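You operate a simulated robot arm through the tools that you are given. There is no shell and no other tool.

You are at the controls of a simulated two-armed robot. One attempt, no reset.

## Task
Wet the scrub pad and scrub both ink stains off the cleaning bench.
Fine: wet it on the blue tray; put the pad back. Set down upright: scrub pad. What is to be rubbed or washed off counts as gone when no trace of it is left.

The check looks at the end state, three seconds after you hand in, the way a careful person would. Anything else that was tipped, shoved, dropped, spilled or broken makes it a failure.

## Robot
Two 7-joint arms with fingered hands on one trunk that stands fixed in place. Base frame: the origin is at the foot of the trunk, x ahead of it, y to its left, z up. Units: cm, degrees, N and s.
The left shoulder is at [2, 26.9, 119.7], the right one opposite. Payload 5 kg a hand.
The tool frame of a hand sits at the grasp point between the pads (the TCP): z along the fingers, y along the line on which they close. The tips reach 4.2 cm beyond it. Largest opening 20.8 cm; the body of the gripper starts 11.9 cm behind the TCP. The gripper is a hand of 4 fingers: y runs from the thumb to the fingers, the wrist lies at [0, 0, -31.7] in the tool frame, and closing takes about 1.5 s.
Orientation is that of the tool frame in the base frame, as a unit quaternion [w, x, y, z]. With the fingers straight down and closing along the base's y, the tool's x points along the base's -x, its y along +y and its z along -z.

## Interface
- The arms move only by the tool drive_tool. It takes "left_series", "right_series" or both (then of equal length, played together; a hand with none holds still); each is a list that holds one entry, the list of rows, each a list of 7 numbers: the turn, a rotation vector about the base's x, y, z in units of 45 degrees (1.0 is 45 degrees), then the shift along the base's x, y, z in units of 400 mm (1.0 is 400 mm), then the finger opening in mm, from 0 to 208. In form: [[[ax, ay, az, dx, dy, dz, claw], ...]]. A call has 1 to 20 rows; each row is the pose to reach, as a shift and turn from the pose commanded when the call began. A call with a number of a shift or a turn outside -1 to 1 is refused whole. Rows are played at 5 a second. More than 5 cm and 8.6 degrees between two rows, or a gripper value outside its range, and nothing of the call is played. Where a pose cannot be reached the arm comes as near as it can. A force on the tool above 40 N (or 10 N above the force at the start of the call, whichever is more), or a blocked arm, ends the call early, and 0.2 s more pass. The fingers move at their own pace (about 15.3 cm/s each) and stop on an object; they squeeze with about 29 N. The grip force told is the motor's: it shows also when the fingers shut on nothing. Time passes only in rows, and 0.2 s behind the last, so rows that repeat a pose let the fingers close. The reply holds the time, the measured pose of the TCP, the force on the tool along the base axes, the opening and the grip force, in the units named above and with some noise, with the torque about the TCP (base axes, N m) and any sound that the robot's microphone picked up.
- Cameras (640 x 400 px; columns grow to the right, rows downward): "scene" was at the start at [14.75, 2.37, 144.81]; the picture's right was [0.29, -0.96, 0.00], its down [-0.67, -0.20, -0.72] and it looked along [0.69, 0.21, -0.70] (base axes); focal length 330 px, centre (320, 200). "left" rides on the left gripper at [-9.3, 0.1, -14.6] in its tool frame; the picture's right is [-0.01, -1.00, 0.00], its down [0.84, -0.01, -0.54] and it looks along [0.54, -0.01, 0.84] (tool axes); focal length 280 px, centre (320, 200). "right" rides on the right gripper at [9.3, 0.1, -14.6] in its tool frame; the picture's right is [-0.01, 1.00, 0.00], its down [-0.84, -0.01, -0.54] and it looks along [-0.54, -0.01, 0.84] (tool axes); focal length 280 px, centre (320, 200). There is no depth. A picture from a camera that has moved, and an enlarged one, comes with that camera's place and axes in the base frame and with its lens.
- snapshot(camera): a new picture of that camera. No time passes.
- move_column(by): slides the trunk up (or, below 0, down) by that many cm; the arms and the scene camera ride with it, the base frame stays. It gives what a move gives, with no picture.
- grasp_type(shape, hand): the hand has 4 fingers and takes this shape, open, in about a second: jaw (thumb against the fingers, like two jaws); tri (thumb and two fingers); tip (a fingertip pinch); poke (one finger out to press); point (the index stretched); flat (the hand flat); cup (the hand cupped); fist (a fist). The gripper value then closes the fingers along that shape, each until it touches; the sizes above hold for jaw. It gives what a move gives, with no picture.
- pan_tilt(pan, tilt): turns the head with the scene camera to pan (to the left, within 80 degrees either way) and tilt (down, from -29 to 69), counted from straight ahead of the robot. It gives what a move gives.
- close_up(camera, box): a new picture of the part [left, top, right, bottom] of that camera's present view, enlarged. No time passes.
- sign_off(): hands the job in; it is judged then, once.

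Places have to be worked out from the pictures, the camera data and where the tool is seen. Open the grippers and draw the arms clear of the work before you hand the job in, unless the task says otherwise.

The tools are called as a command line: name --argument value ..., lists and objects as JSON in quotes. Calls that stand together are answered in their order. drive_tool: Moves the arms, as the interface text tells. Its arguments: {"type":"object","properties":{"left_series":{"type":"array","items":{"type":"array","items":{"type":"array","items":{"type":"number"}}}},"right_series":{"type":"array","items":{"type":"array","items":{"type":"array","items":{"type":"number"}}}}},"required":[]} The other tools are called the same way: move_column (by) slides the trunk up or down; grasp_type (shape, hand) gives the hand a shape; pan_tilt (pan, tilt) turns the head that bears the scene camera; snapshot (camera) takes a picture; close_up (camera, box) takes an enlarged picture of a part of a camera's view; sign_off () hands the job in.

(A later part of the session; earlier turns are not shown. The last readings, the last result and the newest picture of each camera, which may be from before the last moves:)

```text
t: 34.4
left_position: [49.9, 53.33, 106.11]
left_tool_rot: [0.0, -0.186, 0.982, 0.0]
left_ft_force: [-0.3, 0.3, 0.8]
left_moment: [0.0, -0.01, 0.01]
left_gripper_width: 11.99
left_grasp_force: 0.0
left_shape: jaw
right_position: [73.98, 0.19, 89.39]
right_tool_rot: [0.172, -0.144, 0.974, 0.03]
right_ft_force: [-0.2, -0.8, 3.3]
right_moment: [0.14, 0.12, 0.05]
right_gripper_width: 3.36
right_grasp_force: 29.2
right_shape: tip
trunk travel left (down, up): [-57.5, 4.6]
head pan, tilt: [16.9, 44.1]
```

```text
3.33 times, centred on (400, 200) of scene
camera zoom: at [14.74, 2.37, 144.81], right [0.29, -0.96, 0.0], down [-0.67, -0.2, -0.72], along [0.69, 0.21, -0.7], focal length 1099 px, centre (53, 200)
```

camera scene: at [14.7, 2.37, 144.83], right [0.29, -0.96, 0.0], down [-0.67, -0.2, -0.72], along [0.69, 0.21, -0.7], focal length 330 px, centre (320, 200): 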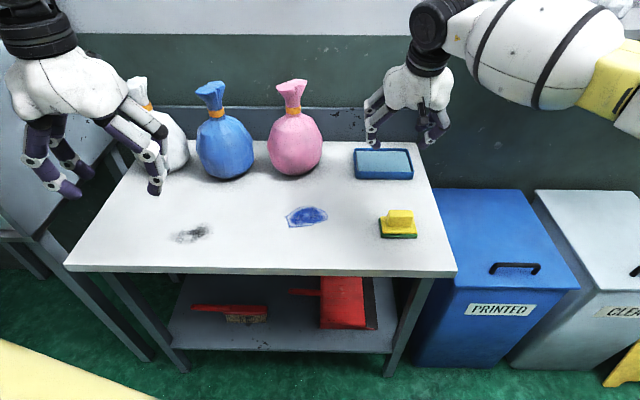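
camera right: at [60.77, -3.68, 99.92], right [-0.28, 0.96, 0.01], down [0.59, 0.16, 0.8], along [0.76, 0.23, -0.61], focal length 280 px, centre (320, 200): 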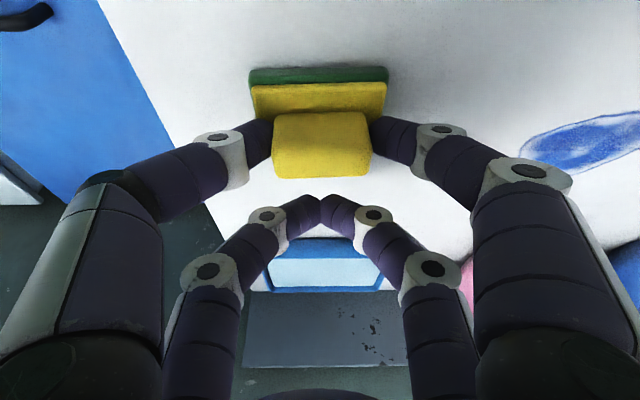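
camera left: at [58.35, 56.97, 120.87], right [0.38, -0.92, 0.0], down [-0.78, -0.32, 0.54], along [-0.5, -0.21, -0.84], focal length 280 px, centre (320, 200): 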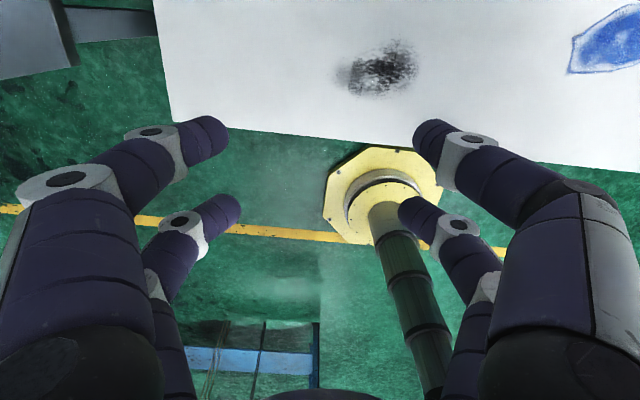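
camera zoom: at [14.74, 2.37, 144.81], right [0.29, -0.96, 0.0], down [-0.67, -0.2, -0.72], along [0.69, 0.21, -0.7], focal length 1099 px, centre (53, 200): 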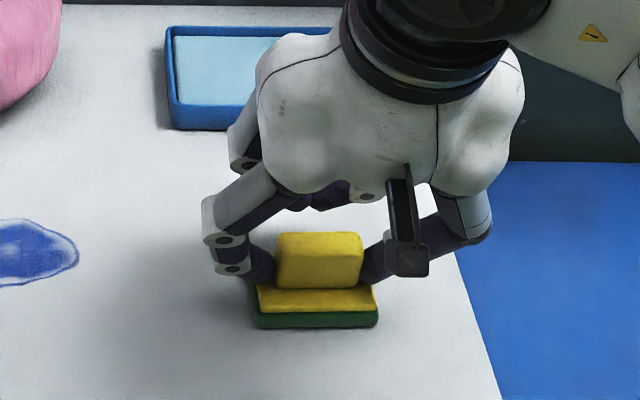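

The near pair now pinches the middle of the handle ends (29 N). I lift a little and check that the pad hangs level.

drive_tool --right_series '[[[0, 0, 0, 0, 0, 0.02, 0], [0, 0, 0, 0, 0, 0.05, 0], [0, 0, 0, 0, 0, 0.1, 0], [0, 0, 0, 0, 0, 0.15, 0], [0, 0, 0, 0, 0, 0.15, 0]]]'

snapshot --camera "right"

close_up --camera "scene" --box '[320, 110, 480, 230]'

```text
t: 35.6
left_position: [49.86, 53.23, 106.07]
left_tool_rot: [0.0, -0.187, 0.982, 0.0]
left_ft_force: [-0.3, 0.4, -0.7]
left_moment: [-0.03, 0.0, 0.0]
left_gripper_width: 12.0
left_grasp_force: 0.1
left_shape: jaw
right_position: [73.76, 0.12, 95.38]
right_tool_rot: [0.171, -0.144, 0.974, 0.03]
right_ft_force: [-0.5, 0.3, -0.4]
right_moment: [0.01, -0.01, -0.02]
right_gripper_width: 3.36
right_grasp_force: 29.3
right_shape: tip
trunk travel left (down, up): [-57.5, 4.6]
head pan, tilt: [16.9, 44.1]
```

```text
taken
camera right: at [60.67, -3.62, 105.84], right [-0.28, 0.96, 0.01], down [0.59, 0.16, 0.79], along [0.76, 0.23, -0.61], focal length 280 px, centre (320, 200)
```

right: 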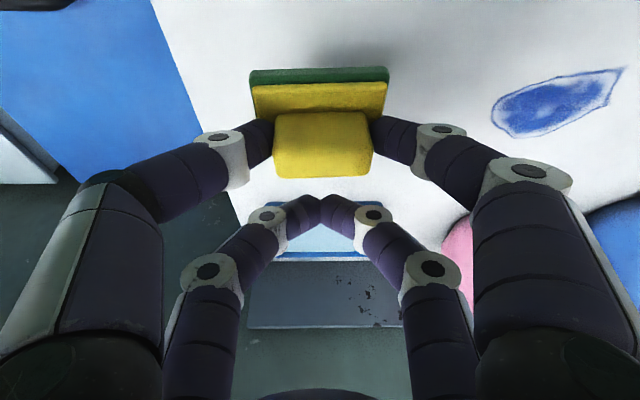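

```text
3.33 times, centred on (400, 170) of scene
camera zoom: at [14.77, 2.37, 144.81], right [0.29, -0.96, 0.0], down [-0.67, -0.2, -0.72], along [0.69, 0.21, -0.7], focal length 1099 px, centre (53, 300)
```

zoom: 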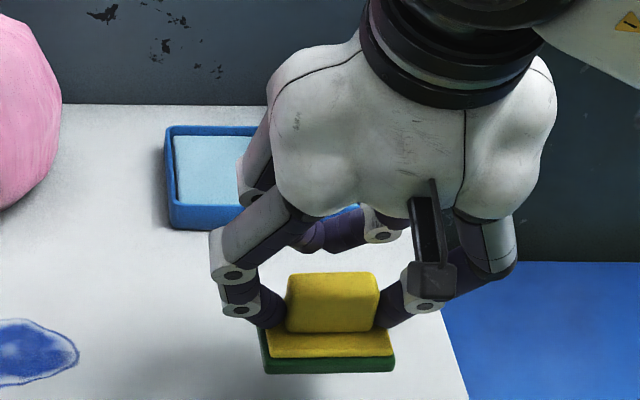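

The pad is lifted level and held firmly. I carry it at about 8 cm clearance to just above the tray.

drive_tool --right_series '[[[0, 0, 0, 0.1, 0.02, 0.05, 0], [0, 0, 0, 0.2, 0.05, 0.075, 0], [0, 0, 0, 0.3, 0.08, 0.075, 0], [0, 0, 0, 0.4, 0.105, 0.06, 0], [0, 0, 0, 0.5, 0.13, 0.03, 0], [0, 0, 0, 0.557, 0.145, 0, 0], [0, 0, 0, 0.557, 0.145, 0, 0]]]'

snapshot --camera "right"

close_up --camera "scene" --box '[320, 80, 480, 200]'

```text
t: 37.2
left_position: [49.85, 53.37, 106.11]
left_tool_rot: [-0.001, -0.187, 0.982, 0.0]
left_ft_force: [-0.2, 0.4, -0.2]
left_moment: [-0.03, 0.01, -0.01]
left_gripper_width: 11.99
left_grasp_force: 0.0
left_shape: jaw
right_position: [96.21, 6.0, 95.56]
right_tool_rot: [0.172, -0.145, 0.974, 0.03]
right_ft_force: [0.2, -0.3, -0.1]
right_moment: [0.02, -0.03, 0.02]
right_gripper_width: 3.31
right_grasp_force: 28.6
right_shape: tip
trunk travel left (down, up): [-57.5, 4.6]
head pan, tilt: [16.9, 44.1]
```

```text
taken
camera right: at [83.0, 2.19, 106.12], right [-0.28, 0.96, 0.01], down [0.59, 0.16, 0.79], along [0.76, 0.23, -0.61], focal length 280 px, centre (320, 200)
```

right: 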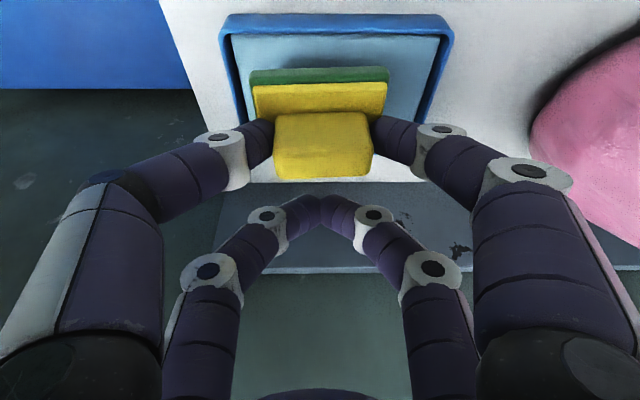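

```text
3.33 times, centred on (400, 140) of scene
camera zoom: at [14.75, 2.38, 144.81], right [0.29, -0.96, 0.0], down [-0.67, -0.2, -0.72], along [0.69, 0.21, -0.7], focal length 1099 px, centre (53, 400)
```

zoom: 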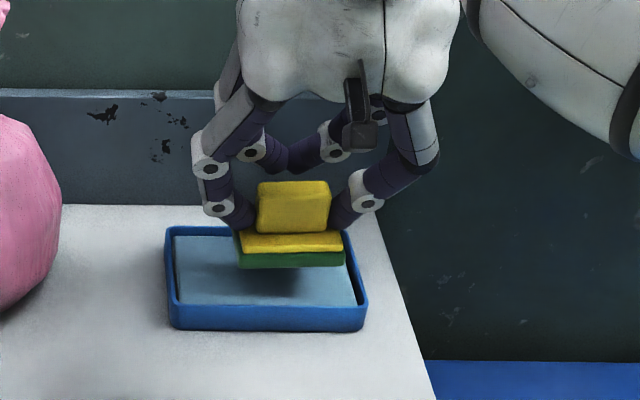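

The pad is over the tray with room on all sides. I lower it gently until the force shows contact.

drive_tool --right_series '[[[0, 0, 0, 0, 0, -0.05, 0], [0, 0, 0, 0, 0, -0.09, 0], [0, 0, 0, 0, 0, -0.115, 0], [0, 0, 0, 0, 0, -0.125, 0], [0, 0, 0, 0, 0, -0.13, 0], [0, 0, 0, 0, 0, -0.13, 0]]]'

snapshot --camera "right"

close_up --camera "scene" --box '[320, 80, 480, 200]'

```text
t: 38.2
left_position: [49.76, 53.27, 106.24]
left_tool_rot: [0.0, -0.186, 0.983, 0.0]
left_ft_force: [0.5, 0.0, -0.4]
left_moment: [-0.09, 0.12, 0.0]
left_gripper_width: 12.02
left_grasp_force: 0.1
left_shape: jaw
right_position: [96.38, 6.21, 91.44]
right_tool_rot: [0.177, -0.145, 0.973, 0.032]
right_ft_force: [-1.4, -2.0, 16.3]
right_moment: [0.45, 0.59, 0.11]
right_gripper_width: 3.41
right_grasp_force: 28.8
right_shape: tip
trunk travel left (down, up): [-57.5, 4.6]
head pan, tilt: [16.9, 44.1]
stopped in row 4 (right hand): the force on the tool passed its limit at 44 N (the readings are from after the stop); the commanded pose is now the measured one
```

```text
taken
camera right: at [83.06, 2.24, 101.92], right [-0.28, 0.96, 0.02], down [0.58, 0.15, 0.8], along [0.77, 0.23, -0.6], focal length 280 px, centre (320, 200)
```

right: 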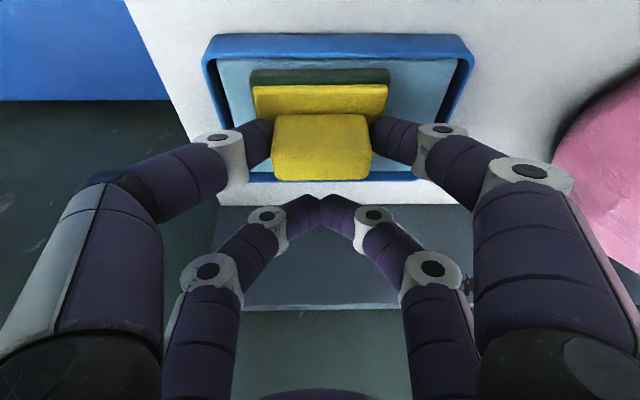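

```text
3.33 times, centred on (400, 140) of scene
camera zoom: at [14.72, 2.39, 144.81], right [0.29, -0.96, 0.0], down [-0.67, -0.2, -0.72], along [0.69, 0.21, -0.7], focal length 1099 px, centre (53, 400)
```

zoom: 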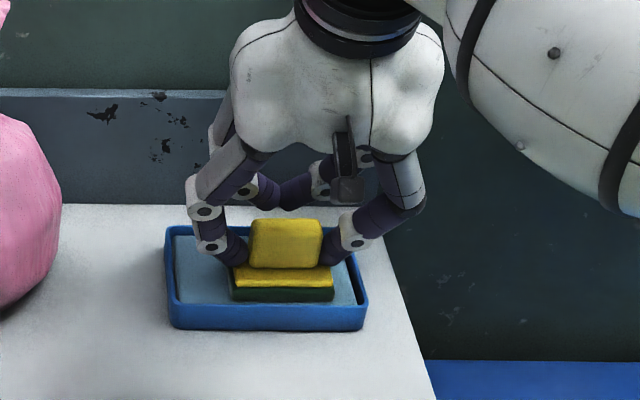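

The pad is on the water tray, pressing with about 16 N. I hold it there and rub very slightly so it soaks properly.

drive_tool --right_series '[[[0, 0, 0, 0, 0, 0, 0], [0, 0, 0, -0.01, 0.01, 0, 0], [0, 0, 0, -0.01, 0.02, 0, 0], [0, 0, 0, 0, 0.01, 0, 0], [0, 0, 0, 0, 0, 0, 0], [0, 0, 0, 0, 0, 0, 0]]]'

close_up --camera "scene" --box '[320, 80, 480, 200]'

```text
t: 39.6
left_position: [49.65, 53.45, 106.3]
left_tool_rot: [0.0, -0.187, 0.982, 0.0]
left_ft_force: [0.0, 0.5, -0.5]
left_moment: [-0.04, -0.03, 0.0]
left_gripper_width: 12.0
left_grasp_force: 0.1
left_shape: jaw
right_position: [96.18, 6.36, 91.47]
right_tool_rot: [0.176, -0.146, 0.973, 0.032]
right_ft_force: [-6.9, 6.2, 25.4]
right_moment: [1.17, 1.1, 0.05]
right_gripper_width: 3.41
right_grasp_force: 28.8
right_shape: tip
trunk travel left (down, up): [-57.5, 4.6]
head pan, tilt: [16.9, 44.1]
```

```text
3.33 times, centred on (400, 140) of scene
camera zoom: at [14.55, 2.41, 144.84], right [0.29, -0.96, 0.0], down [-0.66, -0.2, -0.72], along [0.69, 0.21, -0.69], focal length 1099 px, centre (53, 400)
```

zoom: 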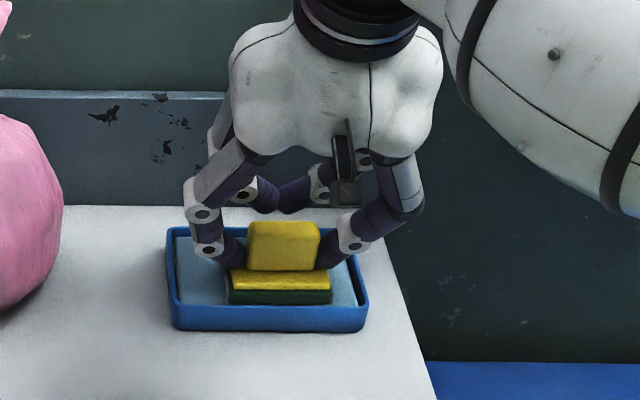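

The pad now looks darker at the base, and the tray hasn't moved. I lift it straight out and carry it back and left, keeping in front of the pink sack, to hover over the blue stain.

drive_tool --right_series '[[[0, 0, 0, 0, 0, 0.05, 0], [0, 0, 0, 0, 0, 0.1, 0], [0, 0, 0, 0, 0, 0.15, 0], [0, 0, 0, -0.1, -0.02, 0.15, 0], [0, 0, 0, -0.2, -0.04, 0.15, 0], [0, 0, 0, -0.3, -0.06, 0.15, 0], [0, 0, 0, -0.4, -0.08, 0.15, 0], [0, 0, 0, -0.5, -0.09, 0.15, 0], [0, 0, 0, -0.53, 0.0, 0.15, 0], [0, 0, 0, -0.56, 0.1, 0.15, 0], [0, 0, 0, -0.58, 0.2, 0.15, 0], [0, 0, 0, -0.6, 0.3, 0.15, 0], [0, 0, 0, -0.62, 0.4, 0.15, 0], [0, 0, 0, -0.622, 0.433, 0.15, 0], [0, 0, 0, -0.622, 0.433, 0.15, 0]]]'

snapshot --camera "right"

snapshot --camera "scene"

```text
t: 42.8
left_position: [49.8, 53.21, 106.13]
left_tool_rot: [0.0, -0.186, 0.983, -0.001]
left_ft_force: [-1.0, 0.5, -1.4]
left_moment: [-0.01, -0.04, -0.01]
left_gripper_width: 12.02
left_grasp_force: 0.1
left_shape: jaw
right_position: [71.32, 23.54, 97.32]
right_tool_rot: [0.175, -0.144, 0.973, 0.03]
right_ft_force: [0.0, 0.3, -0.3]
right_moment: [-0.04, 0.01, -0.04]
right_gripper_width: 3.35
right_grasp_force: 29.0
right_shape: tip
trunk travel left (down, up): [-57.5, 4.6]
head pan, tilt: [16.9, 44.1]
```

```text
taken
camera right: at [58.06, 19.6, 107.68], right [-0.28, 0.96, 0.02], down [0.58, 0.16, 0.8], along [0.77, 0.23, -0.6], focal length 280 px, centre (320, 200)
```

right: 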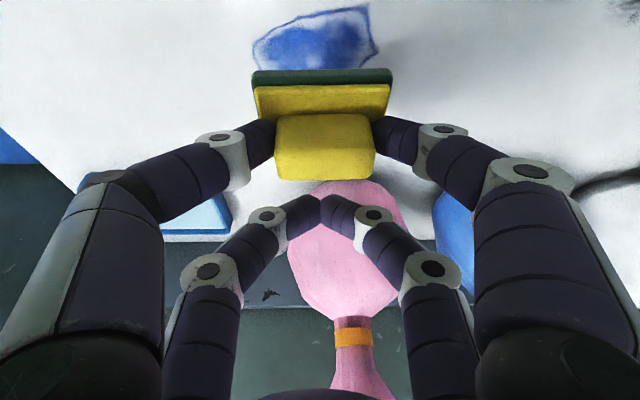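

```text
taken
camera scene: at [14.74, 2.4, 144.81], right [0.29, -0.96, 0.0], down [-0.67, -0.2, -0.72], along [0.69, 0.21, -0.7], focal length 330 px, centre (320, 200)
```

scene: 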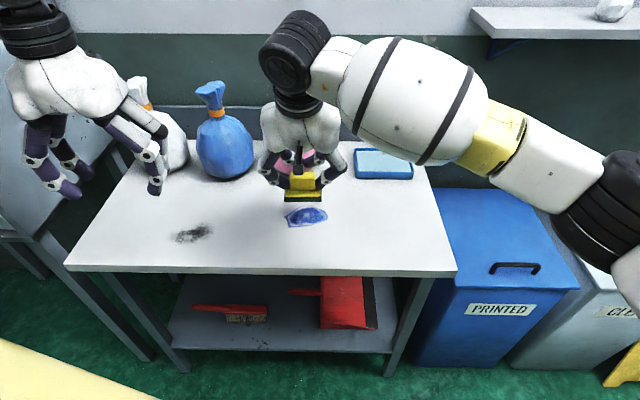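

The right arm reaches the stain, and the pad is just behind its centre. I lower slowly onto the bench.

drive_tool --right_series '[[[0, 0, 0, 0, 0, -0.06, 0], [0, 0, 0, 0, 0, -0.12, 0], [0, 0, 0, 0, 0, -0.16, 0], [0, 0, 0, 0, 0, -0.18, 0], [0, 0, 0, 0, 0, -0.187, 0], [0, 0, 0, 0, 0, -0.192, 0], [0, 0, 0, 0, 0, -0.197, 0], [0, 0, 0, 0, 0, -0.197, 0]]]'

close_up --camera "scene" --box '[220, 140, 380, 260]'

```text
t: 44.6
left_position: [49.88, 53.36, 106.15]
left_tool_rot: [0.0, -0.186, 0.983, 0.0]
left_ft_force: [-0.1, -0.1, -0.9]
left_moment: [0.02, -0.01, 0.0]
left_gripper_width: 12.03
left_grasp_force: 0.0
left_shape: jaw
right_position: [71.49, 23.42, 89.29]
right_tool_rot: [0.175, -0.144, 0.973, 0.031]
right_ft_force: [0.0, -0.3, -0.4]
right_moment: [-0.04, -0.03, 0.0]
right_gripper_width: 3.34
right_grasp_force: 29.1
right_shape: tip
trunk travel left (down, up): [-57.5, 4.6]
head pan, tilt: [16.9, 44.1]
```

```text
3.33 times, centred on (300, 200) of scene
camera zoom: at [14.76, 2.38, 144.81], right [0.29, -0.96, 0.0], down [-0.67, -0.2, -0.72], along [0.69, 0.21, -0.7], focal length 1099 px, centre (387, 200)
```

zoom: 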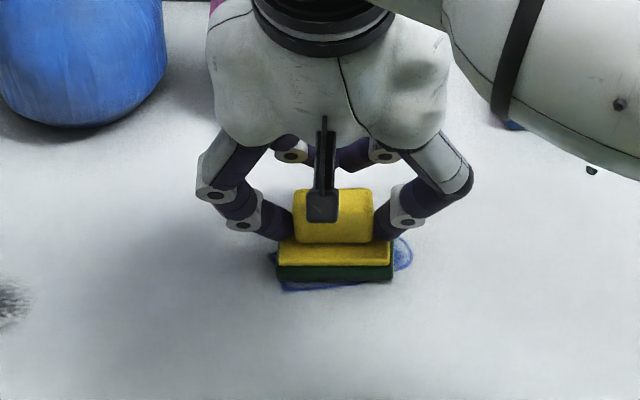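

It is almost touching, with no force yet. I lower in 1 mm steps to find the surface.

drive_tool --right_series '[[[0, 0, 0, 0, 0, -0.003, 0], [0, 0, 0, 0, 0, -0.006, 0], [0, 0, 0, 0, 0, -0.009, 0], [0, 0, 0, 0, 0, -0.011, 0], [0, 0, 0, 0, 0, -0.011, 0]]]'

```text
t: 45.8
left_position: [49.81, 53.39, 106.29]
left_tool_rot: [0.001, -0.187, 0.982, 0.001]
left_ft_force: [0.6, -0.9, -0.4]
left_moment: [0.01, 0.02, 0.03]
left_gripper_width: 12.03
left_grasp_force: 0.0
left_shape: jaw
right_position: [71.4, 23.51, 89.04]
right_tool_rot: [0.176, -0.145, 0.973, 0.032]
right_ft_force: [1.8, 0.0, 23.2]
right_moment: [0.96, 0.55, -0.1]
right_gripper_width: 3.36
right_grasp_force: 28.7
right_shape: tip
trunk travel left (down, up): [-57.5, 4.6]
head pan, tilt: [16.9, 44.1]
```

The pad is pressing with about 23 N. I begin with short scrubbing strokes towards and away from the robot.

drive_tool --right_series '[[[0, 0, 0, -0.0479, -0.0143, 0, 0], [0, 0, 0, -0.0838, -0.0249, 0, 0], [0, 0, 0, -0.0359, -0.0107, 0, 0], [0, 0, 0, 0.012, 0.0036, 0, 0], [0, 0, 0, 0.0479, 0.0143, 0, 0], [0, 0, 0, 0, 0, 0, 0], [0, 0, 0, -0.0479, -0.0143, 0, 0], [0, 0, 0, -0.0838, -0.0249, 0, 0]]]'

snapshot --camera "right"

close_up --camera "scene" --box '[220, 140, 380, 260]'

```text
t: 47.6
left_position: [49.76, 53.3, 106.28]
left_tool_rot: [0.001, -0.187, 0.982, 0.0]
left_ft_force: [0.1, -0.5, -0.4]
left_moment: [0.01, 0.01, 0.05]
left_gripper_width: 11.99
left_grasp_force: 0.1
left_shape: jaw
right_position: [67.94, 22.28, 89.11]
right_tool_rot: [0.176, -0.145, 0.973, 0.031]
right_ft_force: [6.5, -0.2, 35.8]
right_moment: [1.01, 0.64, -0.22]
right_gripper_width: 3.44
right_grasp_force: 28.9
right_shape: tip
trunk travel left (down, up): [-57.5, 4.6]
head pan, tilt: [16.9, 44.1]
```

```text
taken
camera right: at [54.66, 18.4, 99.45], right [-0.28, 0.96, 0.02], down [0.58, 0.16, 0.8], along [0.77, 0.23, -0.6], focal length 280 px, centre (320, 200)
```

right: 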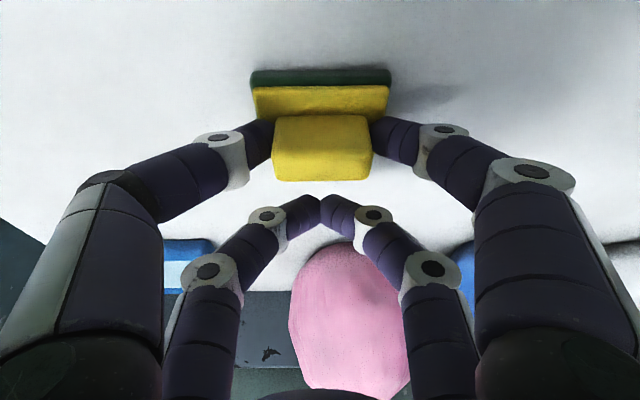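

```text
3.33 times, centred on (300, 200) of scene
camera zoom: at [14.61, 2.3, 144.84], right [0.29, -0.96, 0.0], down [-0.67, -0.2, -0.72], along [0.69, 0.21, -0.69], focal length 1099 px, centre (387, 200)
```

zoom: 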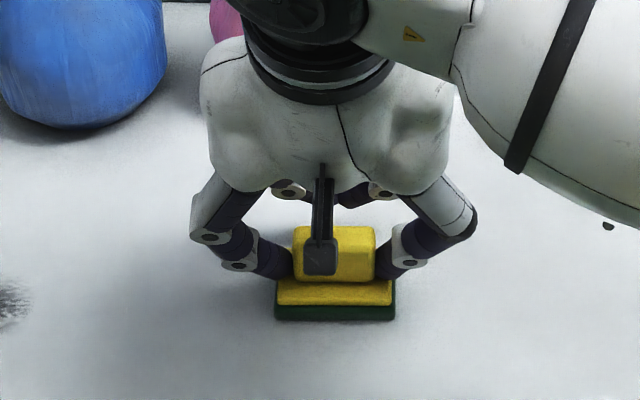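

The visible part of the blue stain already looks gone. I lift the pad and shift it aside to see what was underneath.

drive_tool --right_series '[[[0, 0, 0, 0, 0, 0.02, 0], [0, 0, 0, 0, 0, 0.07, 0], [0, 0, 0, 0, 0, 0.15, 0], [0, 0, 0, 0, -0.1, 0.18, 0], [0, 0, 0, 0, -0.2, 0.18, 0], [0, 0, 0, 0, -0.3, 0.18, 0], [0, 0, 0, 0, -0.3, 0.18, 0]]]'

close_up --camera "scene" --box '[220, 140, 380, 260]'

snapshot --camera "right"

```text
t: 49.2
left_position: [49.84, 53.43, 106.14]
left_tool_rot: [0.0, -0.188, 0.982, 0.0]
left_ft_force: [-0.6, 1.0, 0.3]
left_moment: [-0.12, -0.08, 0.01]
left_gripper_width: 12.0
left_grasp_force: 0.1
left_shape: jaw
right_position: [68.02, 10.52, 96.24]
right_tool_rot: [0.176, -0.145, 0.973, 0.031]
right_ft_force: [0.0, 1.1, -0.6]
right_moment: [-0.1, -0.02, -0.03]
right_gripper_width: 3.37
right_grasp_force: 29.1
right_shape: tip
trunk travel left (down, up): [-57.5, 4.6]
head pan, tilt: [16.9, 44.1]
```

```text
3.33 times, centred on (300, 200) of scene
camera zoom: at [14.74, 2.47, 144.81], right [0.29, -0.96, 0.0], down [-0.67, -0.2, -0.72], along [0.69, 0.21, -0.7], focal length 1099 px, centre (387, 200)
```

zoom: 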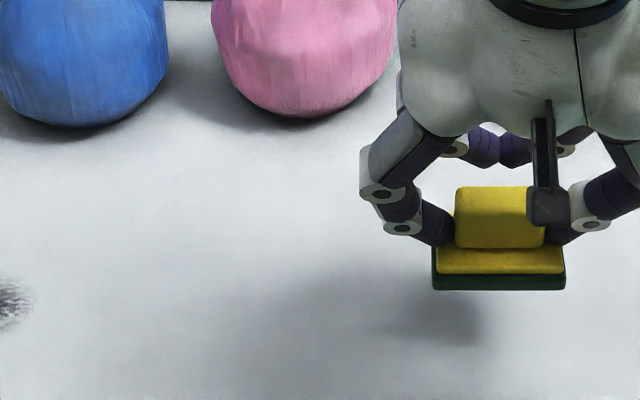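

```text
taken
camera right: at [54.81, 6.63, 106.6], right [-0.28, 0.96, 0.02], down [0.58, 0.16, 0.8], along [0.76, 0.23, -0.6], focal length 280 px, centre (320, 200)
```

right: 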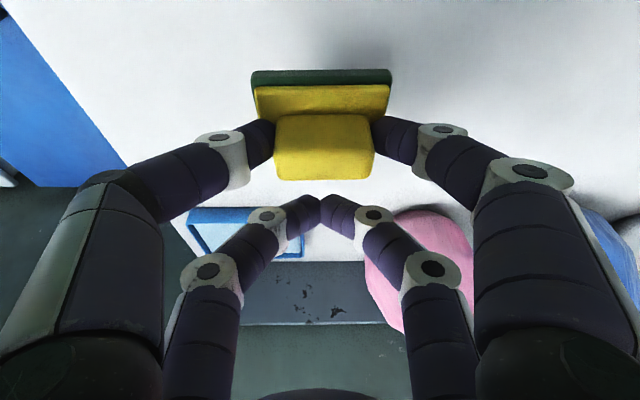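

The blue stain is gone. To hand over, I set the pad down at about (66, 22), which both arms can reach.

drive_tool --right_series '[[[0, 0, 0, 0, 0.1, 0, 0], [0, 0, 0, -0.005, 0.2, 0, 0], [0, 0, 0, -0.01, 0.302, -0.02, 0], [0, 0, 0, -0.01, 0.302, -0.08, 0], [0, 0, 0, -0.01, 0.302, -0.13, 0], [0, 0, 0, -0.01, 0.302, -0.16, 0], [0, 0, 0, -0.01, 0.302, -0.168, 0], [0, 0, 0, -0.01, 0.302, -0.172, 0], [0, 0, 0, -0.01, 0.302, -0.172, 0]]]'

```text
t: 51.2
left_position: [49.74, 53.35, 106.02]
left_tool_rot: [0.0, -0.187, 0.982, 0.0]
left_ft_force: [0.1, 0.0, 0.1]
left_moment: [0.01, -0.04, 0.0]
left_gripper_width: 11.97
left_grasp_force: 0.0
left_shape: jaw
right_position: [67.69, 22.45, 89.22]
right_tool_rot: [0.175, -0.145, 0.973, 0.032]
right_ft_force: [-0.6, 0.4, -0.4]
right_moment: [-0.05, 0.01, -0.01]
right_gripper_width: 3.37
right_grasp_force: 29.5
right_shape: tip
trunk travel left (down, up): [-57.5, 4.6]
head pan, tilt: [16.9, 44.1]
```

It is just short of contact. I lower another 1–2 mm and then open.

drive_tool --right_series '[[[0, 0, 0, 0, 0, -0.002, 0], [0, 0, 0, 0, 0, -0.004, 0], [0, 0, 0, 0, 0, -0.004, 0]]]'

```text
t: 52.0
left_position: [49.81, 53.22, 106.22]
left_tool_rot: [0.001, -0.186, 0.983, 0.0]
left_ft_force: [-0.5, -0.4, -1.0]
left_moment: [0.01, -0.04, 0.01]
left_gripper_width: 11.98
left_grasp_force: 0.1
left_shape: jaw
right_position: [67.71, 22.49, 89.17]
right_tool_rot: [0.176, -0.145, 0.973, 0.032]
right_ft_force: [1.2, -2.0, 7.5]
right_moment: [0.26, 0.23, 0.01]
right_gripper_width: 3.38
right_grasp_force: 29.1
right_shape: tip
trunk travel left (down, up): [-57.5, 4.6]
head pan, tilt: [16.9, 44.1]
```

Contact is light at 7.5 N. I open the fingers, rise straight up, and take the right arm away to the right.

drive_tool --right_series '[[[0, 0, 0, 0, 0, 0, 60], [0, 0, 0, 0, 0, 0, 140], [0, 0, 0, 0, 0, 0, 140], [0, 0, 0, 0, 0, 0, 140], [0, 0, 0, 0, 0, 0.05, 140], [0, 0, 0, 0, 0, 0.15, 140], [0, 0, 0, 0, 0, 0.25, 140], [0, 0, 0, 0, -0.08, 0.3, 140], [0, 0, 0, 0, -0.18, 0.35, 140], [0, 0, 0, -0.02, -0.28, 0.37, 140], [0, 0, 0, -0.04, -0.39, 0.37, 140], [0, 0, 0, -0.06, -0.5, 0.37, 140], [0, 0, 0, -0.08, -0.61, 0.37, 140], [0, 0, 0, -0.1, -0.72, 0.37, 140], [0, 0, 0, -0.12, -0.83, 0.37, 140], [0, 0, 0, -0.14, -0.94, 0.37, 140], [0, 0, 0, -0.14, -1.0, 0.37, 140]]]'

close_up --camera "scene" --box '[150, 130, 390, 280]'

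snapshot --camera "left"

```text
t: 55.6
left_position: [49.89, 53.32, 106.27]
left_tool_rot: [0.0, -0.187, 0.982, 0.001]
left_ft_force: [-0.5, 0.5, 0.2]
left_moment: [0.02, 0.0, -0.01]
left_gripper_width: 12.01
left_grasp_force: 0.0
left_shape: jaw
right_position: [62.0, -17.73, 103.83]
right_tool_rot: [0.175, -0.145, 0.973, 0.031]
right_ft_force: [-0.5, -0.8, 0.6]
right_moment: [0.01, 0.0, -0.01]
right_gripper_width: 13.96
right_grasp_force: 0.2
right_shape: tip
trunk travel left (down, up): [-57.5, 4.6]
head pan, tilt: [16.9, 44.1]
```

```text
2.67 times, centred on (270, 205) of scene
camera zoom: at [14.74, 2.36, 144.81], right [0.29, -0.96, 0.0], down [-0.67, -0.2, -0.72], along [0.69, 0.21, -0.7], focal length 880 px, centre (453, 187)
```

zoom: 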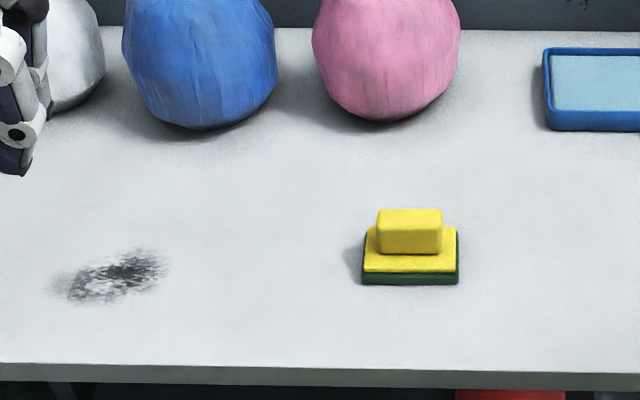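

```text
taken
camera left: at [58.42, 56.87, 120.91], right [0.38, -0.92, 0.0], down [-0.78, -0.32, 0.54], along [-0.5, -0.2, -0.84], focal length 280 px, centre (320, 200)
```

left: 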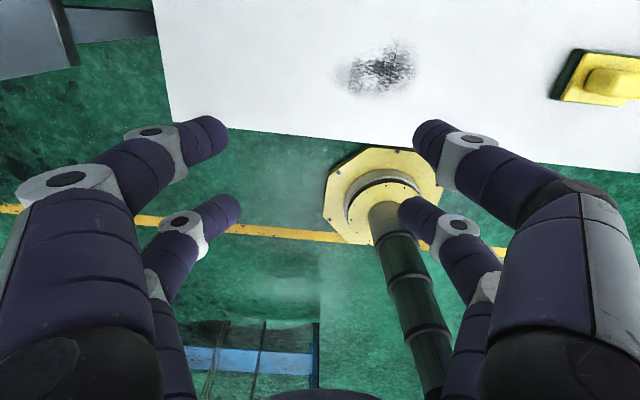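

The pad stands upright at about (66.2, 22.1), and no blue ink is left. I bring the left hand over it, first turning its yaw to match the pad.

drive_tool --left_series '[[[0, 0, -0.02, 0.045, -0.096, 0, 140], [0, 0, -0.04, 0.09, -0.192, 0, 140], [0, 0, -0.06, 0.145, -0.288, 0, 140], [0, 0, -0.08, 0.2, -0.384, 0, 140], [0, 0, -0.104, 0.26, -0.48, 0, 140], [0, 0, -0.104, 0.32, -0.576, 0, 140], [0, 0, -0.104, 0.38, -0.672, 0, 140], [0, 0, -0.104, 0.44, -0.765, 0, 140], [0, 0, -0.104, 0.44, -0.765, 0, 140]]]'

snapshot --camera "left"

```text
t: 57.6
left_position: [67.19, 22.83, 106.43]
left_tool_rot: [0.0, -0.146, 0.989, 0.0]
left_ft_force: [0.3, -0.9, 0.5]
left_moment: [0.06, -0.14, 0.01]
left_gripper_width: 13.97
left_grasp_force: 0.0
left_shape: jaw
right_position: [61.85, -17.61, 103.79]
right_tool_rot: [0.176, -0.145, 0.973, 0.03]
right_ft_force: [-0.8, 0.7, 0.3]
right_moment: [0.02, -0.05, 0.02]
right_gripper_width: 13.94
right_grasp_force: 0.1
right_shape: tip
trunk travel left (down, up): [-57.5, 4.6]
head pan, tilt: [16.9, 44.1]
```

```text
taken
camera left: at [76.12, 25.71, 121.2], right [0.3, -0.95, 0.0], down [-0.8, -0.26, 0.54], along [-0.51, -0.16, -0.84], focal length 280 px, centre (320, 200)
```

left: 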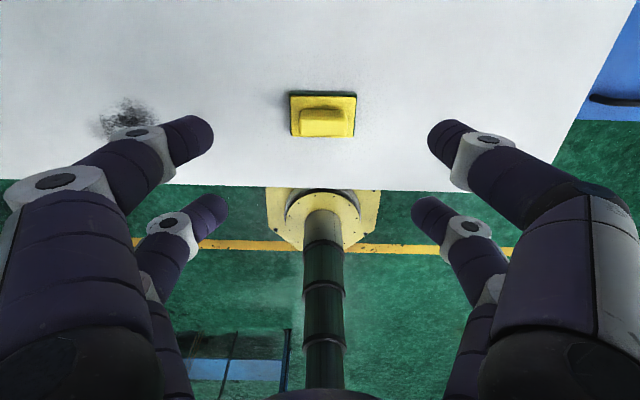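

The left hand is centred over the pad to within 3 mm. I tilt it 20° forward, as I did with the right hand, and go down part way.

drive_tool --left_series '[[[0.022, -0.072, 0, 0.003, 0, -0.04, 140], [0.043, -0.144, 0, 0.006, 0, -0.08, 140], [0.064, -0.216, 0, 0.009, -0.001, -0.12, 140], [0.086, -0.288, 0, 0.012, -0.002, -0.16, 140], [0.107, -0.36, 0, 0.015, -0.003, -0.21, 140], [0.128, -0.431, 0, 0.015, -0.003, -0.26, 140], [0.128, -0.431, 0, 0.015, -0.003, -0.26, 140]]]'

snapshot --camera "left"

close_up --camera "scene" --box '[220, 120, 380, 240]'

```text
t: 59.2
left_position: [68.01, 22.66, 95.86]
left_tool_rot: [0.174, -0.145, 0.974, 0.025]
left_ft_force: [0.6, -0.4, 0.7]
left_moment: [0.01, -0.04, 0.01]
left_gripper_width: 13.99
left_grasp_force: 0.1
left_shape: jaw
right_position: [62.0, -17.77, 103.73]
right_tool_rot: [0.175, -0.145, 0.973, 0.03]
right_ft_force: [0.3, -0.5, 0.3]
right_moment: [0.01, 0.01, 0.0]
right_gripper_width: 13.98
right_grasp_force: 0.1
right_shape: tip
trunk travel left (down, up): [-57.5, 4.6]
head pan, tilt: [16.9, 44.1]
```

```text
taken
camera left: at [71.45, 23.86, 112.79], right [0.3, -0.95, 0.01], down [-0.93, -0.29, 0.21], along [-0.2, -0.07, -0.98], focal length 280 px, centre (320, 200)
```

left: 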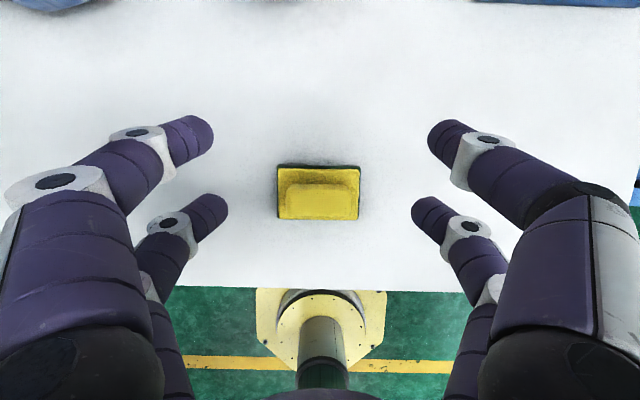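

```text
3.33 times, centred on (300, 180) of scene
camera zoom: at [14.74, 2.37, 144.82], right [0.29, -0.96, 0.0], down [-0.67, -0.2, -0.72], along [0.69, 0.21, -0.7], focal length 1099 px, centre (387, 267)
```

zoom: 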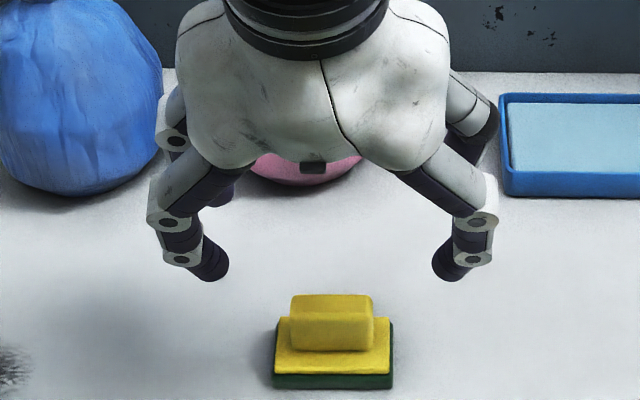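

The alignment looks good: the pad sits on the hand's centre line and 1.5 cm behind the TCP. I go down and close the near pair on the handle.

drive_tool --left_series '[[[0, 0, 0, 0, 0, -0.06, 140], [0, 0, 0, 0, 0, -0.11, 140], [0, 0, 0, 0, 0, -0.145, 140], [0, 0, 0, 0, 0, -0.161, 140], [0, 0, 0, 0, 0, -0.161, 140], [0, 0, 0, 0, 0, -0.161, 90], [0, 0, 0, 0, 0, -0.161, 60], [0, 0, 0, 0, 0, -0.161, 30], [0, 0, 0, 0, 0, -0.161, 0], [0, 0, 0, 0, 0, -0.161, 0], [0, 0, 0, 0, 0, -0.161, 0], [0, 0, 0, 0, 0, -0.161, 0], [0, 0, 0, 0, 0, -0.161, 0]]]'

snapshot --camera "left"

close_up --camera "scene" --box '[220, 140, 380, 260]'

```text
t: 62.0
left_position: [67.97, 22.55, 89.18]
left_tool_rot: [0.175, -0.145, 0.974, 0.025]
left_ft_force: [-1.0, -0.1, 2.0]
left_moment: [-0.02, 0.05, -0.02]
left_gripper_width: 1.24
left_grasp_force: 29.2
left_shape: jaw
right_position: [61.94, -17.69, 103.74]
right_tool_rot: [0.175, -0.146, 0.973, 0.031]
right_ft_force: [-0.9, -0.4, 0.1]
right_moment: [-0.04, 0.01, -0.03]
right_gripper_width: 13.97
right_grasp_force: 0.0
right_shape: tip
trunk travel left (down, up): [-57.5, 4.6]
head pan, tilt: [16.9, 44.1]
```

```text
taken
camera left: at [71.4, 23.77, 106.23], right [0.3, -0.95, 0.01], down [-0.93, -0.29, 0.21], along [-0.2, -0.07, -0.98], focal length 280 px, centre (320, 200)
```

left: 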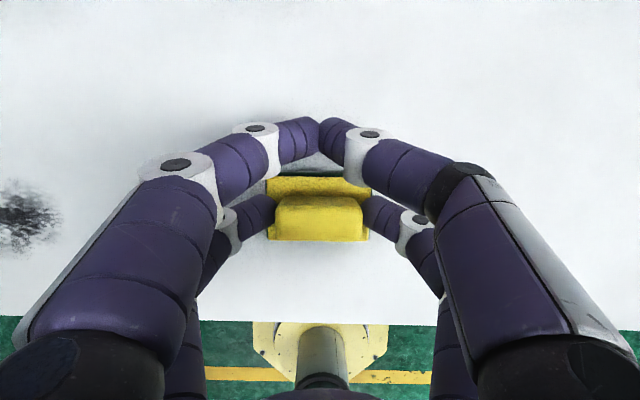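

```text
3.33 times, centred on (300, 200) of scene
camera zoom: at [14.74, 2.37, 144.81], right [0.29, -0.96, 0.0], down [-0.67, -0.2, -0.72], along [0.69, 0.21, -0.7], focal length 1099 px, centre (387, 200)
```

zoom: 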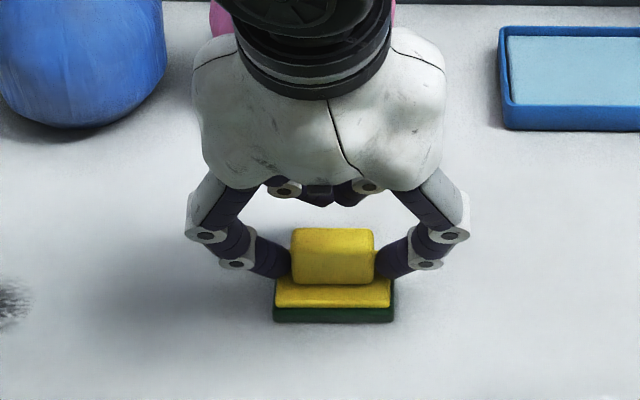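

Both near fingers are on the handle ends with 29 N of grip. I lift, then carry the pad over to the black stain at about (56.4, 48.3).

drive_tool --left_series '[[[0, 0, 0, 0, 0, 0.03, 0], [0, 0, 0, 0, 0, 0.1, 0], [0, 0, 0, 0, 0, 0.18, 0], [0, 0, 0, -0.04, 0.1, 0.18, 0], [0, 0, 0, -0.08, 0.2, 0.18, 0], [0, 0, 0, -0.12, 0.3, 0.18, 0], [0, 0, 0, -0.16, 0.4, 0.18, 0], [0, 0, 0, -0.2, 0.5, 0.18, 0], [0, 0, 0, -0.24, 0.6, 0.18, 0], [0, 0, 0, -0.253, 0.653, 0.18, 0], [0, 0, 0, -0.253, 0.653, 0.18, 0]]]'

snapshot --camera "left"

snapshot --camera "scene"

```text
t: 64.4
left_position: [58.04, 48.75, 96.47]
left_tool_rot: [0.175, -0.144, 0.974, 0.025]
left_ft_force: [-0.6, 0.6, 0.0]
left_moment: [0.02, -0.05, 0.0]
left_gripper_width: 1.23
left_grasp_force: 28.9
left_shape: jaw
right_position: [62.03, -17.72, 103.83]
right_tool_rot: [0.175, -0.145, 0.973, 0.031]
right_ft_force: [-0.5, 0.2, 0.2]
right_moment: [0.0, 0.03, 0.0]
right_gripper_width: 13.95
right_grasp_force: 0.1
right_shape: tip
trunk travel left (down, up): [-57.5, 4.6]
head pan, tilt: [16.9, 44.1]
```

```text
taken
camera left: at [61.44, 49.97, 113.49], right [0.3, -0.95, 0.01], down [-0.93, -0.29, 0.21], along [-0.2, -0.07, -0.98], focal length 280 px, centre (320, 200)
```

left: 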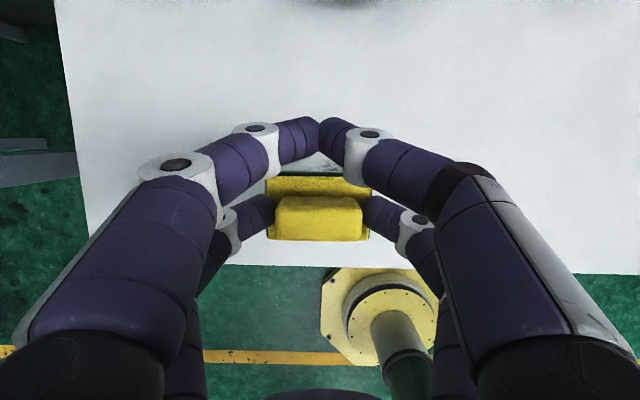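

```text
taken
camera scene: at [14.75, 2.38, 144.81], right [0.29, -0.96, 0.0], down [-0.67, -0.2, -0.72], along [0.69, 0.21, -0.7], focal length 330 px, centre (320, 200)
```

scene: 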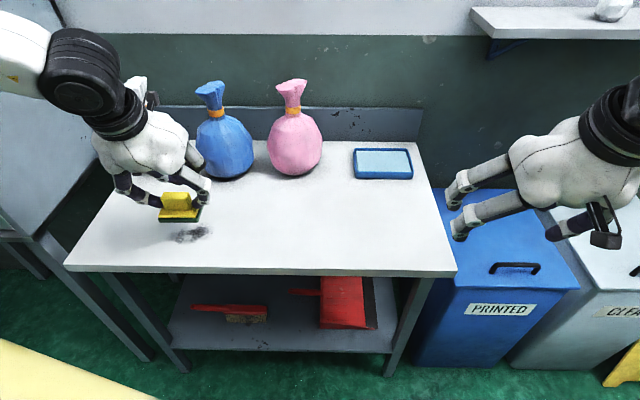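

The pad is over the black stain and clear of the sacks. I lower it gently to contact.

drive_tool --left_series '[[[0, 0, 0, 0, 0, -0.07, 0], [0, 0, 0, 0, 0, -0.13, 0], [0, 0, 0, 0, 0, -0.165, 0], [0, 0, 0, 0, 0, -0.176, 0], [0, 0, 0, 0, 0, -0.18, 0], [0, 0, 0, 0, 0, -0.183, 0], [0, 0, 0, 0, 0, -0.183, 0]]]'

```text
t: 66.0
left_position: [57.94, 48.62, 89.18]
left_tool_rot: [0.175, -0.144, 0.974, 0.025]
left_ft_force: [-0.2, 0.3, -0.1]
left_moment: [0.0, 0.01, -0.04]
left_gripper_width: 1.23
left_grasp_force: 28.7
left_shape: jaw
right_position: [61.97, -17.71, 103.76]
right_tool_rot: [0.176, -0.145, 0.973, 0.032]
right_ft_force: [1.2, -0.1, -0.5]
right_moment: [-0.01, -0.02, -0.04]
right_gripper_width: 13.99
right_grasp_force: 0.1
right_shape: tip
trunk travel left (down, up): [-57.5, 4.6]
head pan, tilt: [16.9, 44.1]
```

No force yet, so I step down millimetre by millimetre.

drive_tool --left_series '[[[0, 0, 0, 0, 0, -0.002, 0], [0, 0, 0, 0, 0, -0.005, 0], [0, 0, 0, 0, 0, -0.007, 0], [0, 0, 0, 0, 0, -0.007, 0]]]'

```text
t: 67.0
left_position: [58.02, 48.76, 89.09]
left_tool_rot: [0.175, -0.144, 0.974, 0.025]
left_ft_force: [-1.1, -0.8, 22.1]
left_moment: [-0.12, 0.46, 0.03]
left_gripper_width: 1.23
left_grasp_force: 28.9
left_shape: jaw
right_position: [62.01, -17.7, 103.76]
right_tool_rot: [0.176, -0.145, 0.973, 0.032]
right_ft_force: [-0.6, 1.4, 0.0]
right_moment: [0.02, 0.02, -0.01]
right_gripper_width: 13.94
right_grasp_force: 0.0
right_shape: tip
trunk travel left (down, up): [-57.5, 4.6]
head pan, tilt: [16.9, 44.1]
```

I now have 22 N of contact. I scrub back and forth over the whole black stain.

drive_tool --left_series '[[[0, 0, 0, -0.0479, -0.0143, 0, 0], [0, 0, 0, -0.0719, -0.0214, 0, 0], [0, 0, 0, -0.024, -0.0071, 0, 0], [0, 0, 0, 0.024, 0.0071, 0, 0], [0, 0, 0, 0.0719, 0.0214, 0, 0], [0, 0, 0, 0.024, 0.0071, 0, 0], [0, 0, 0, -0.024, -0.0071, 0, 0], [0, 0, 0, -0.0719, -0.0214, 0, 0], [0, 0, 0, -0.0861, 0.0265, 0, 0], [0, 0, 0, -0.0559, 0.0564, 0, 0], [0, 0, 0, -0.008, 0.0706, 0, 0], [0, 0, 0, 0.0399, 0.0849, 0, 0], [0, 0, 0, 0.0528, 0.0418, 0, 0], [0, 0, 0, 0.067, -0.0061, 0, 0], [0, 0, 0, 0.0679, -0.0528, 0, 0], [0, 0, 0, 0.02, -0.0671, 0, 0], [0, 0, 0, -0.0279, -0.0814, 0, 0], [0, 0, 0, -0.0519, -0.0884, 0, 0], [0, 0, 0, -0.0252, -0.0466, 0, 0], [0, 0, 0, 0, 0, 0, 0]]]'

close_up --camera "scene" --box '[100, 140, 300, 280]'

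snapshot --camera "left"

```text
t: 69.0
left_position: [54.61, 48.97, 89.13]
left_tool_rot: [0.176, -0.144, 0.974, 0.022]
left_ft_force: [-2.4, -3.9, 17.7]
left_moment: [-0.68, 0.31, 0.01]
left_gripper_width: 1.3
left_grasp_force: 29.2
left_shape: jaw
right_position: [61.93, -17.73, 103.82]
right_tool_rot: [0.176, -0.146, 0.973, 0.031]
right_ft_force: [0.1, 0.8, -0.5]
right_moment: [-0.07, 0.01, -0.04]
right_gripper_width: 13.99
right_grasp_force: 0.0
right_shape: tip
trunk travel left (down, up): [-57.5, 4.6]
head pan, tilt: [16.9, 44.1]
stopped in row 9 (left hand): the force on the tool passed its limit at 41 N (the readings are from after the stop); the commanded pose is now the measured one
```

```text
2.86 times, centred on (200, 210) of scene
camera zoom: at [14.67, 2.36, 144.81], right [0.29, -0.96, 0.0], down [-0.67, -0.2, -0.72], along [0.69, 0.21, -0.7], focal length 942 px, centre (663, 171)
```

zoom: 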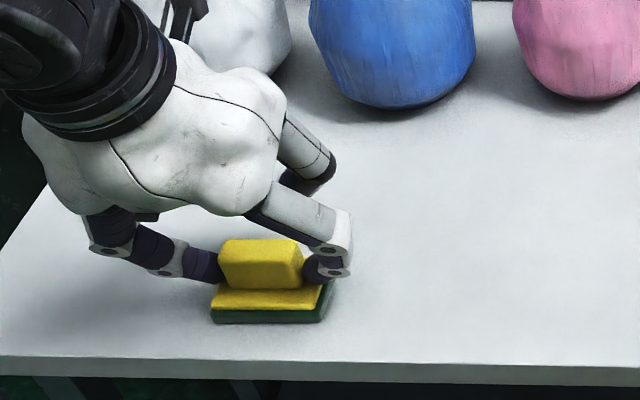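

```text
taken
camera left: at [58.06, 50.29, 106.17], right [0.3, -0.95, 0.01], down [-0.93, -0.29, 0.21], along [-0.2, -0.08, -0.98], focal length 280 px, centre (320, 200)
```

left: 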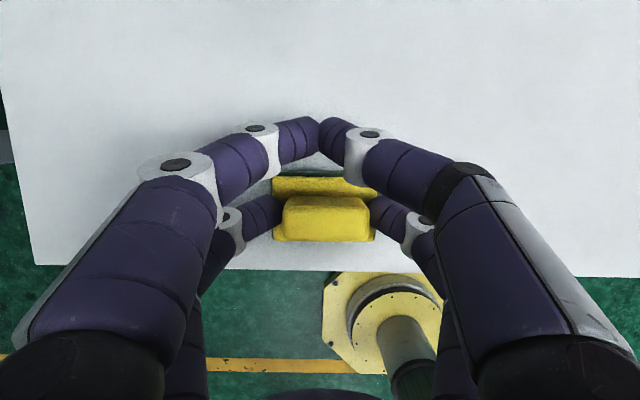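

The force limit stopped the sideways stroke, but the visible area looks clean. I lift and move aside to check underneath.

drive_tool --left_series '[[[0, 0, 0, 0, 0, 0.02, 0], [0, 0, 0, 0, 0, 0.08, 0], [0, 0, 0, 0, 0, 0.17, 0], [0, 0, 0, 0.08, -0.08, 0.17, 0], [0, 0, 0, 0.16, -0.16, 0.17, 0], [0, 0, 0, 0.24, -0.24, 0.17, 0], [0, 0, 0, 0.24, -0.24, 0.17, 0]]]'

close_up --camera "scene" --box '[100, 160, 300, 280]'

snapshot --camera "left"

```text
t: 70.6
left_position: [64.27, 39.55, 95.61]
left_tool_rot: [0.174, -0.145, 0.974, 0.022]
left_ft_force: [0.1, 0.8, -1.0]
left_moment: [-0.09, -0.02, -0.01]
left_gripper_width: 1.18
left_grasp_force: 29.0
left_shape: jaw
right_position: [62.0, -17.67, 103.82]
right_tool_rot: [0.175, -0.146, 0.973, 0.032]
right_ft_force: [0.3, 0.5, 0.2]
right_moment: [-0.09, 0.07, -0.06]
right_gripper_width: 13.98
right_grasp_force: 0.0
right_shape: tip
trunk travel left (down, up): [-57.5, 4.6]
head pan, tilt: [16.9, 44.1]
```

```text
3.20 times, centred on (200, 220) of scene
camera zoom: at [14.76, 2.48, 144.82], right [0.29, -0.96, 0.0], down [-0.67, -0.2, -0.72], along [0.69, 0.21, -0.7], focal length 1056 px, centre (704, 136)
```

zoom: 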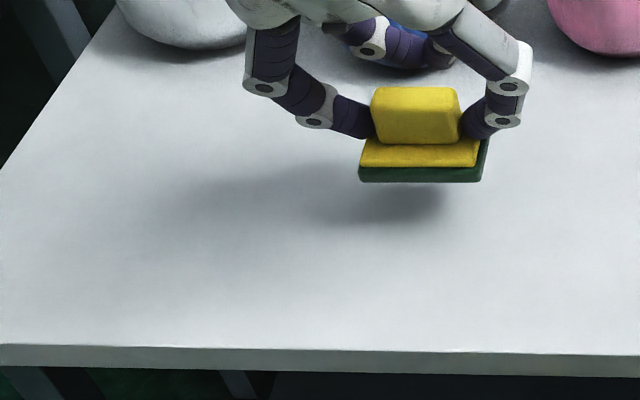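

```text
taken
camera left: at [67.65, 40.79, 112.69], right [0.3, -0.95, 0.01], down [-0.93, -0.29, 0.21], along [-0.2, -0.08, -0.98], focal length 280 px, centre (320, 200)
```

left: 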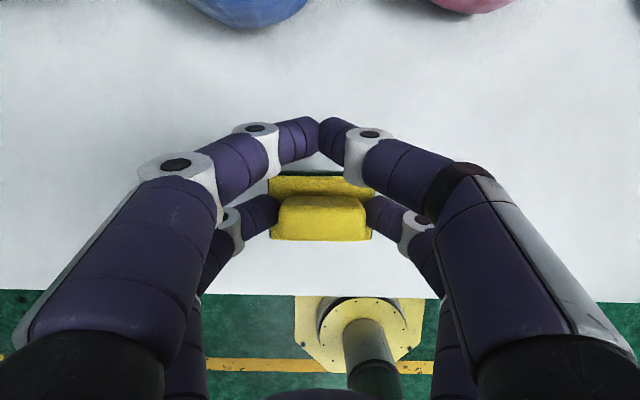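

The bench looks clean apart from the hand's shadow, which I'll re-check later. I return the pad to the hand-over spot.

drive_tool --left_series '[[[0, 0, 0, 0.02, -0.1, 0, 0], [0, 0, 0, 0.04, -0.2, 0, 0], [0, 0, 0, 0.06, -0.3, 0, 0], [0, 0, 0, 0.08, -0.4, 0, 0], [0, 0, 0, 0.088, -0.424, 0, 0], [0, 0, 0, 0.088, -0.424, -0.06, 0], [0, 0, 0, 0.088, -0.424, -0.12, 0], [0, 0, 0, 0.088, -0.424, -0.148, 0], [0, 0, 0, 0.088, -0.424, -0.155, 0], [0, 0, 0, 0.088, -0.424, -0.158, 0], [0, 0, 0, 0.088, -0.424, -0.158, 0]]]'

```text
t: 73.0
left_position: [67.8, 22.54, 89.29]
left_tool_rot: [0.174, -0.144, 0.974, 0.022]
left_ft_force: [-0.6, -0.4, -0.2]
left_moment: [-0.02, -0.03, -0.02]
left_gripper_width: 1.19
left_grasp_force: 29.1
left_shape: jaw
right_position: [61.93, -17.84, 103.79]
right_tool_rot: [0.175, -0.145, 0.973, 0.031]
right_ft_force: [-0.4, 1.0, 0.2]
right_moment: [0.03, 0.03, -0.01]
right_gripper_width: 13.97
right_grasp_force: 0.0
right_shape: tip
trunk travel left (down, up): [-57.5, 4.6]
head pan, tilt: [16.9, 44.1]
```

Not touching yet, so I lower in tiny steps to first contact.

drive_tool --left_series '[[[0, 0, 0, 0, 0, -0.002, 0], [0, 0, 0, 0, 0, -0.004, 0], [0, 0, 0, 0, 0, -0.004, 0]]]'

```text
t: 73.8
left_position: [67.78, 22.4, 89.19]
left_tool_rot: [0.175, -0.144, 0.974, 0.021]
left_ft_force: [0.5, 0.0, 1.0]
left_moment: [0.04, 0.08, 0.03]
left_gripper_width: 1.2
left_grasp_force: 29.0
left_shape: jaw
right_position: [61.97, -17.82, 103.65]
right_tool_rot: [0.175, -0.145, 0.973, 0.031]
right_ft_force: [-0.1, 0.5, -0.5]
right_moment: [0.0, 0.01, -0.02]
right_gripper_width: 13.97
right_grasp_force: 0.2
right_shape: tip
trunk travel left (down, up): [-57.5, 4.6]
head pan, tilt: [16.9, 44.1]
```

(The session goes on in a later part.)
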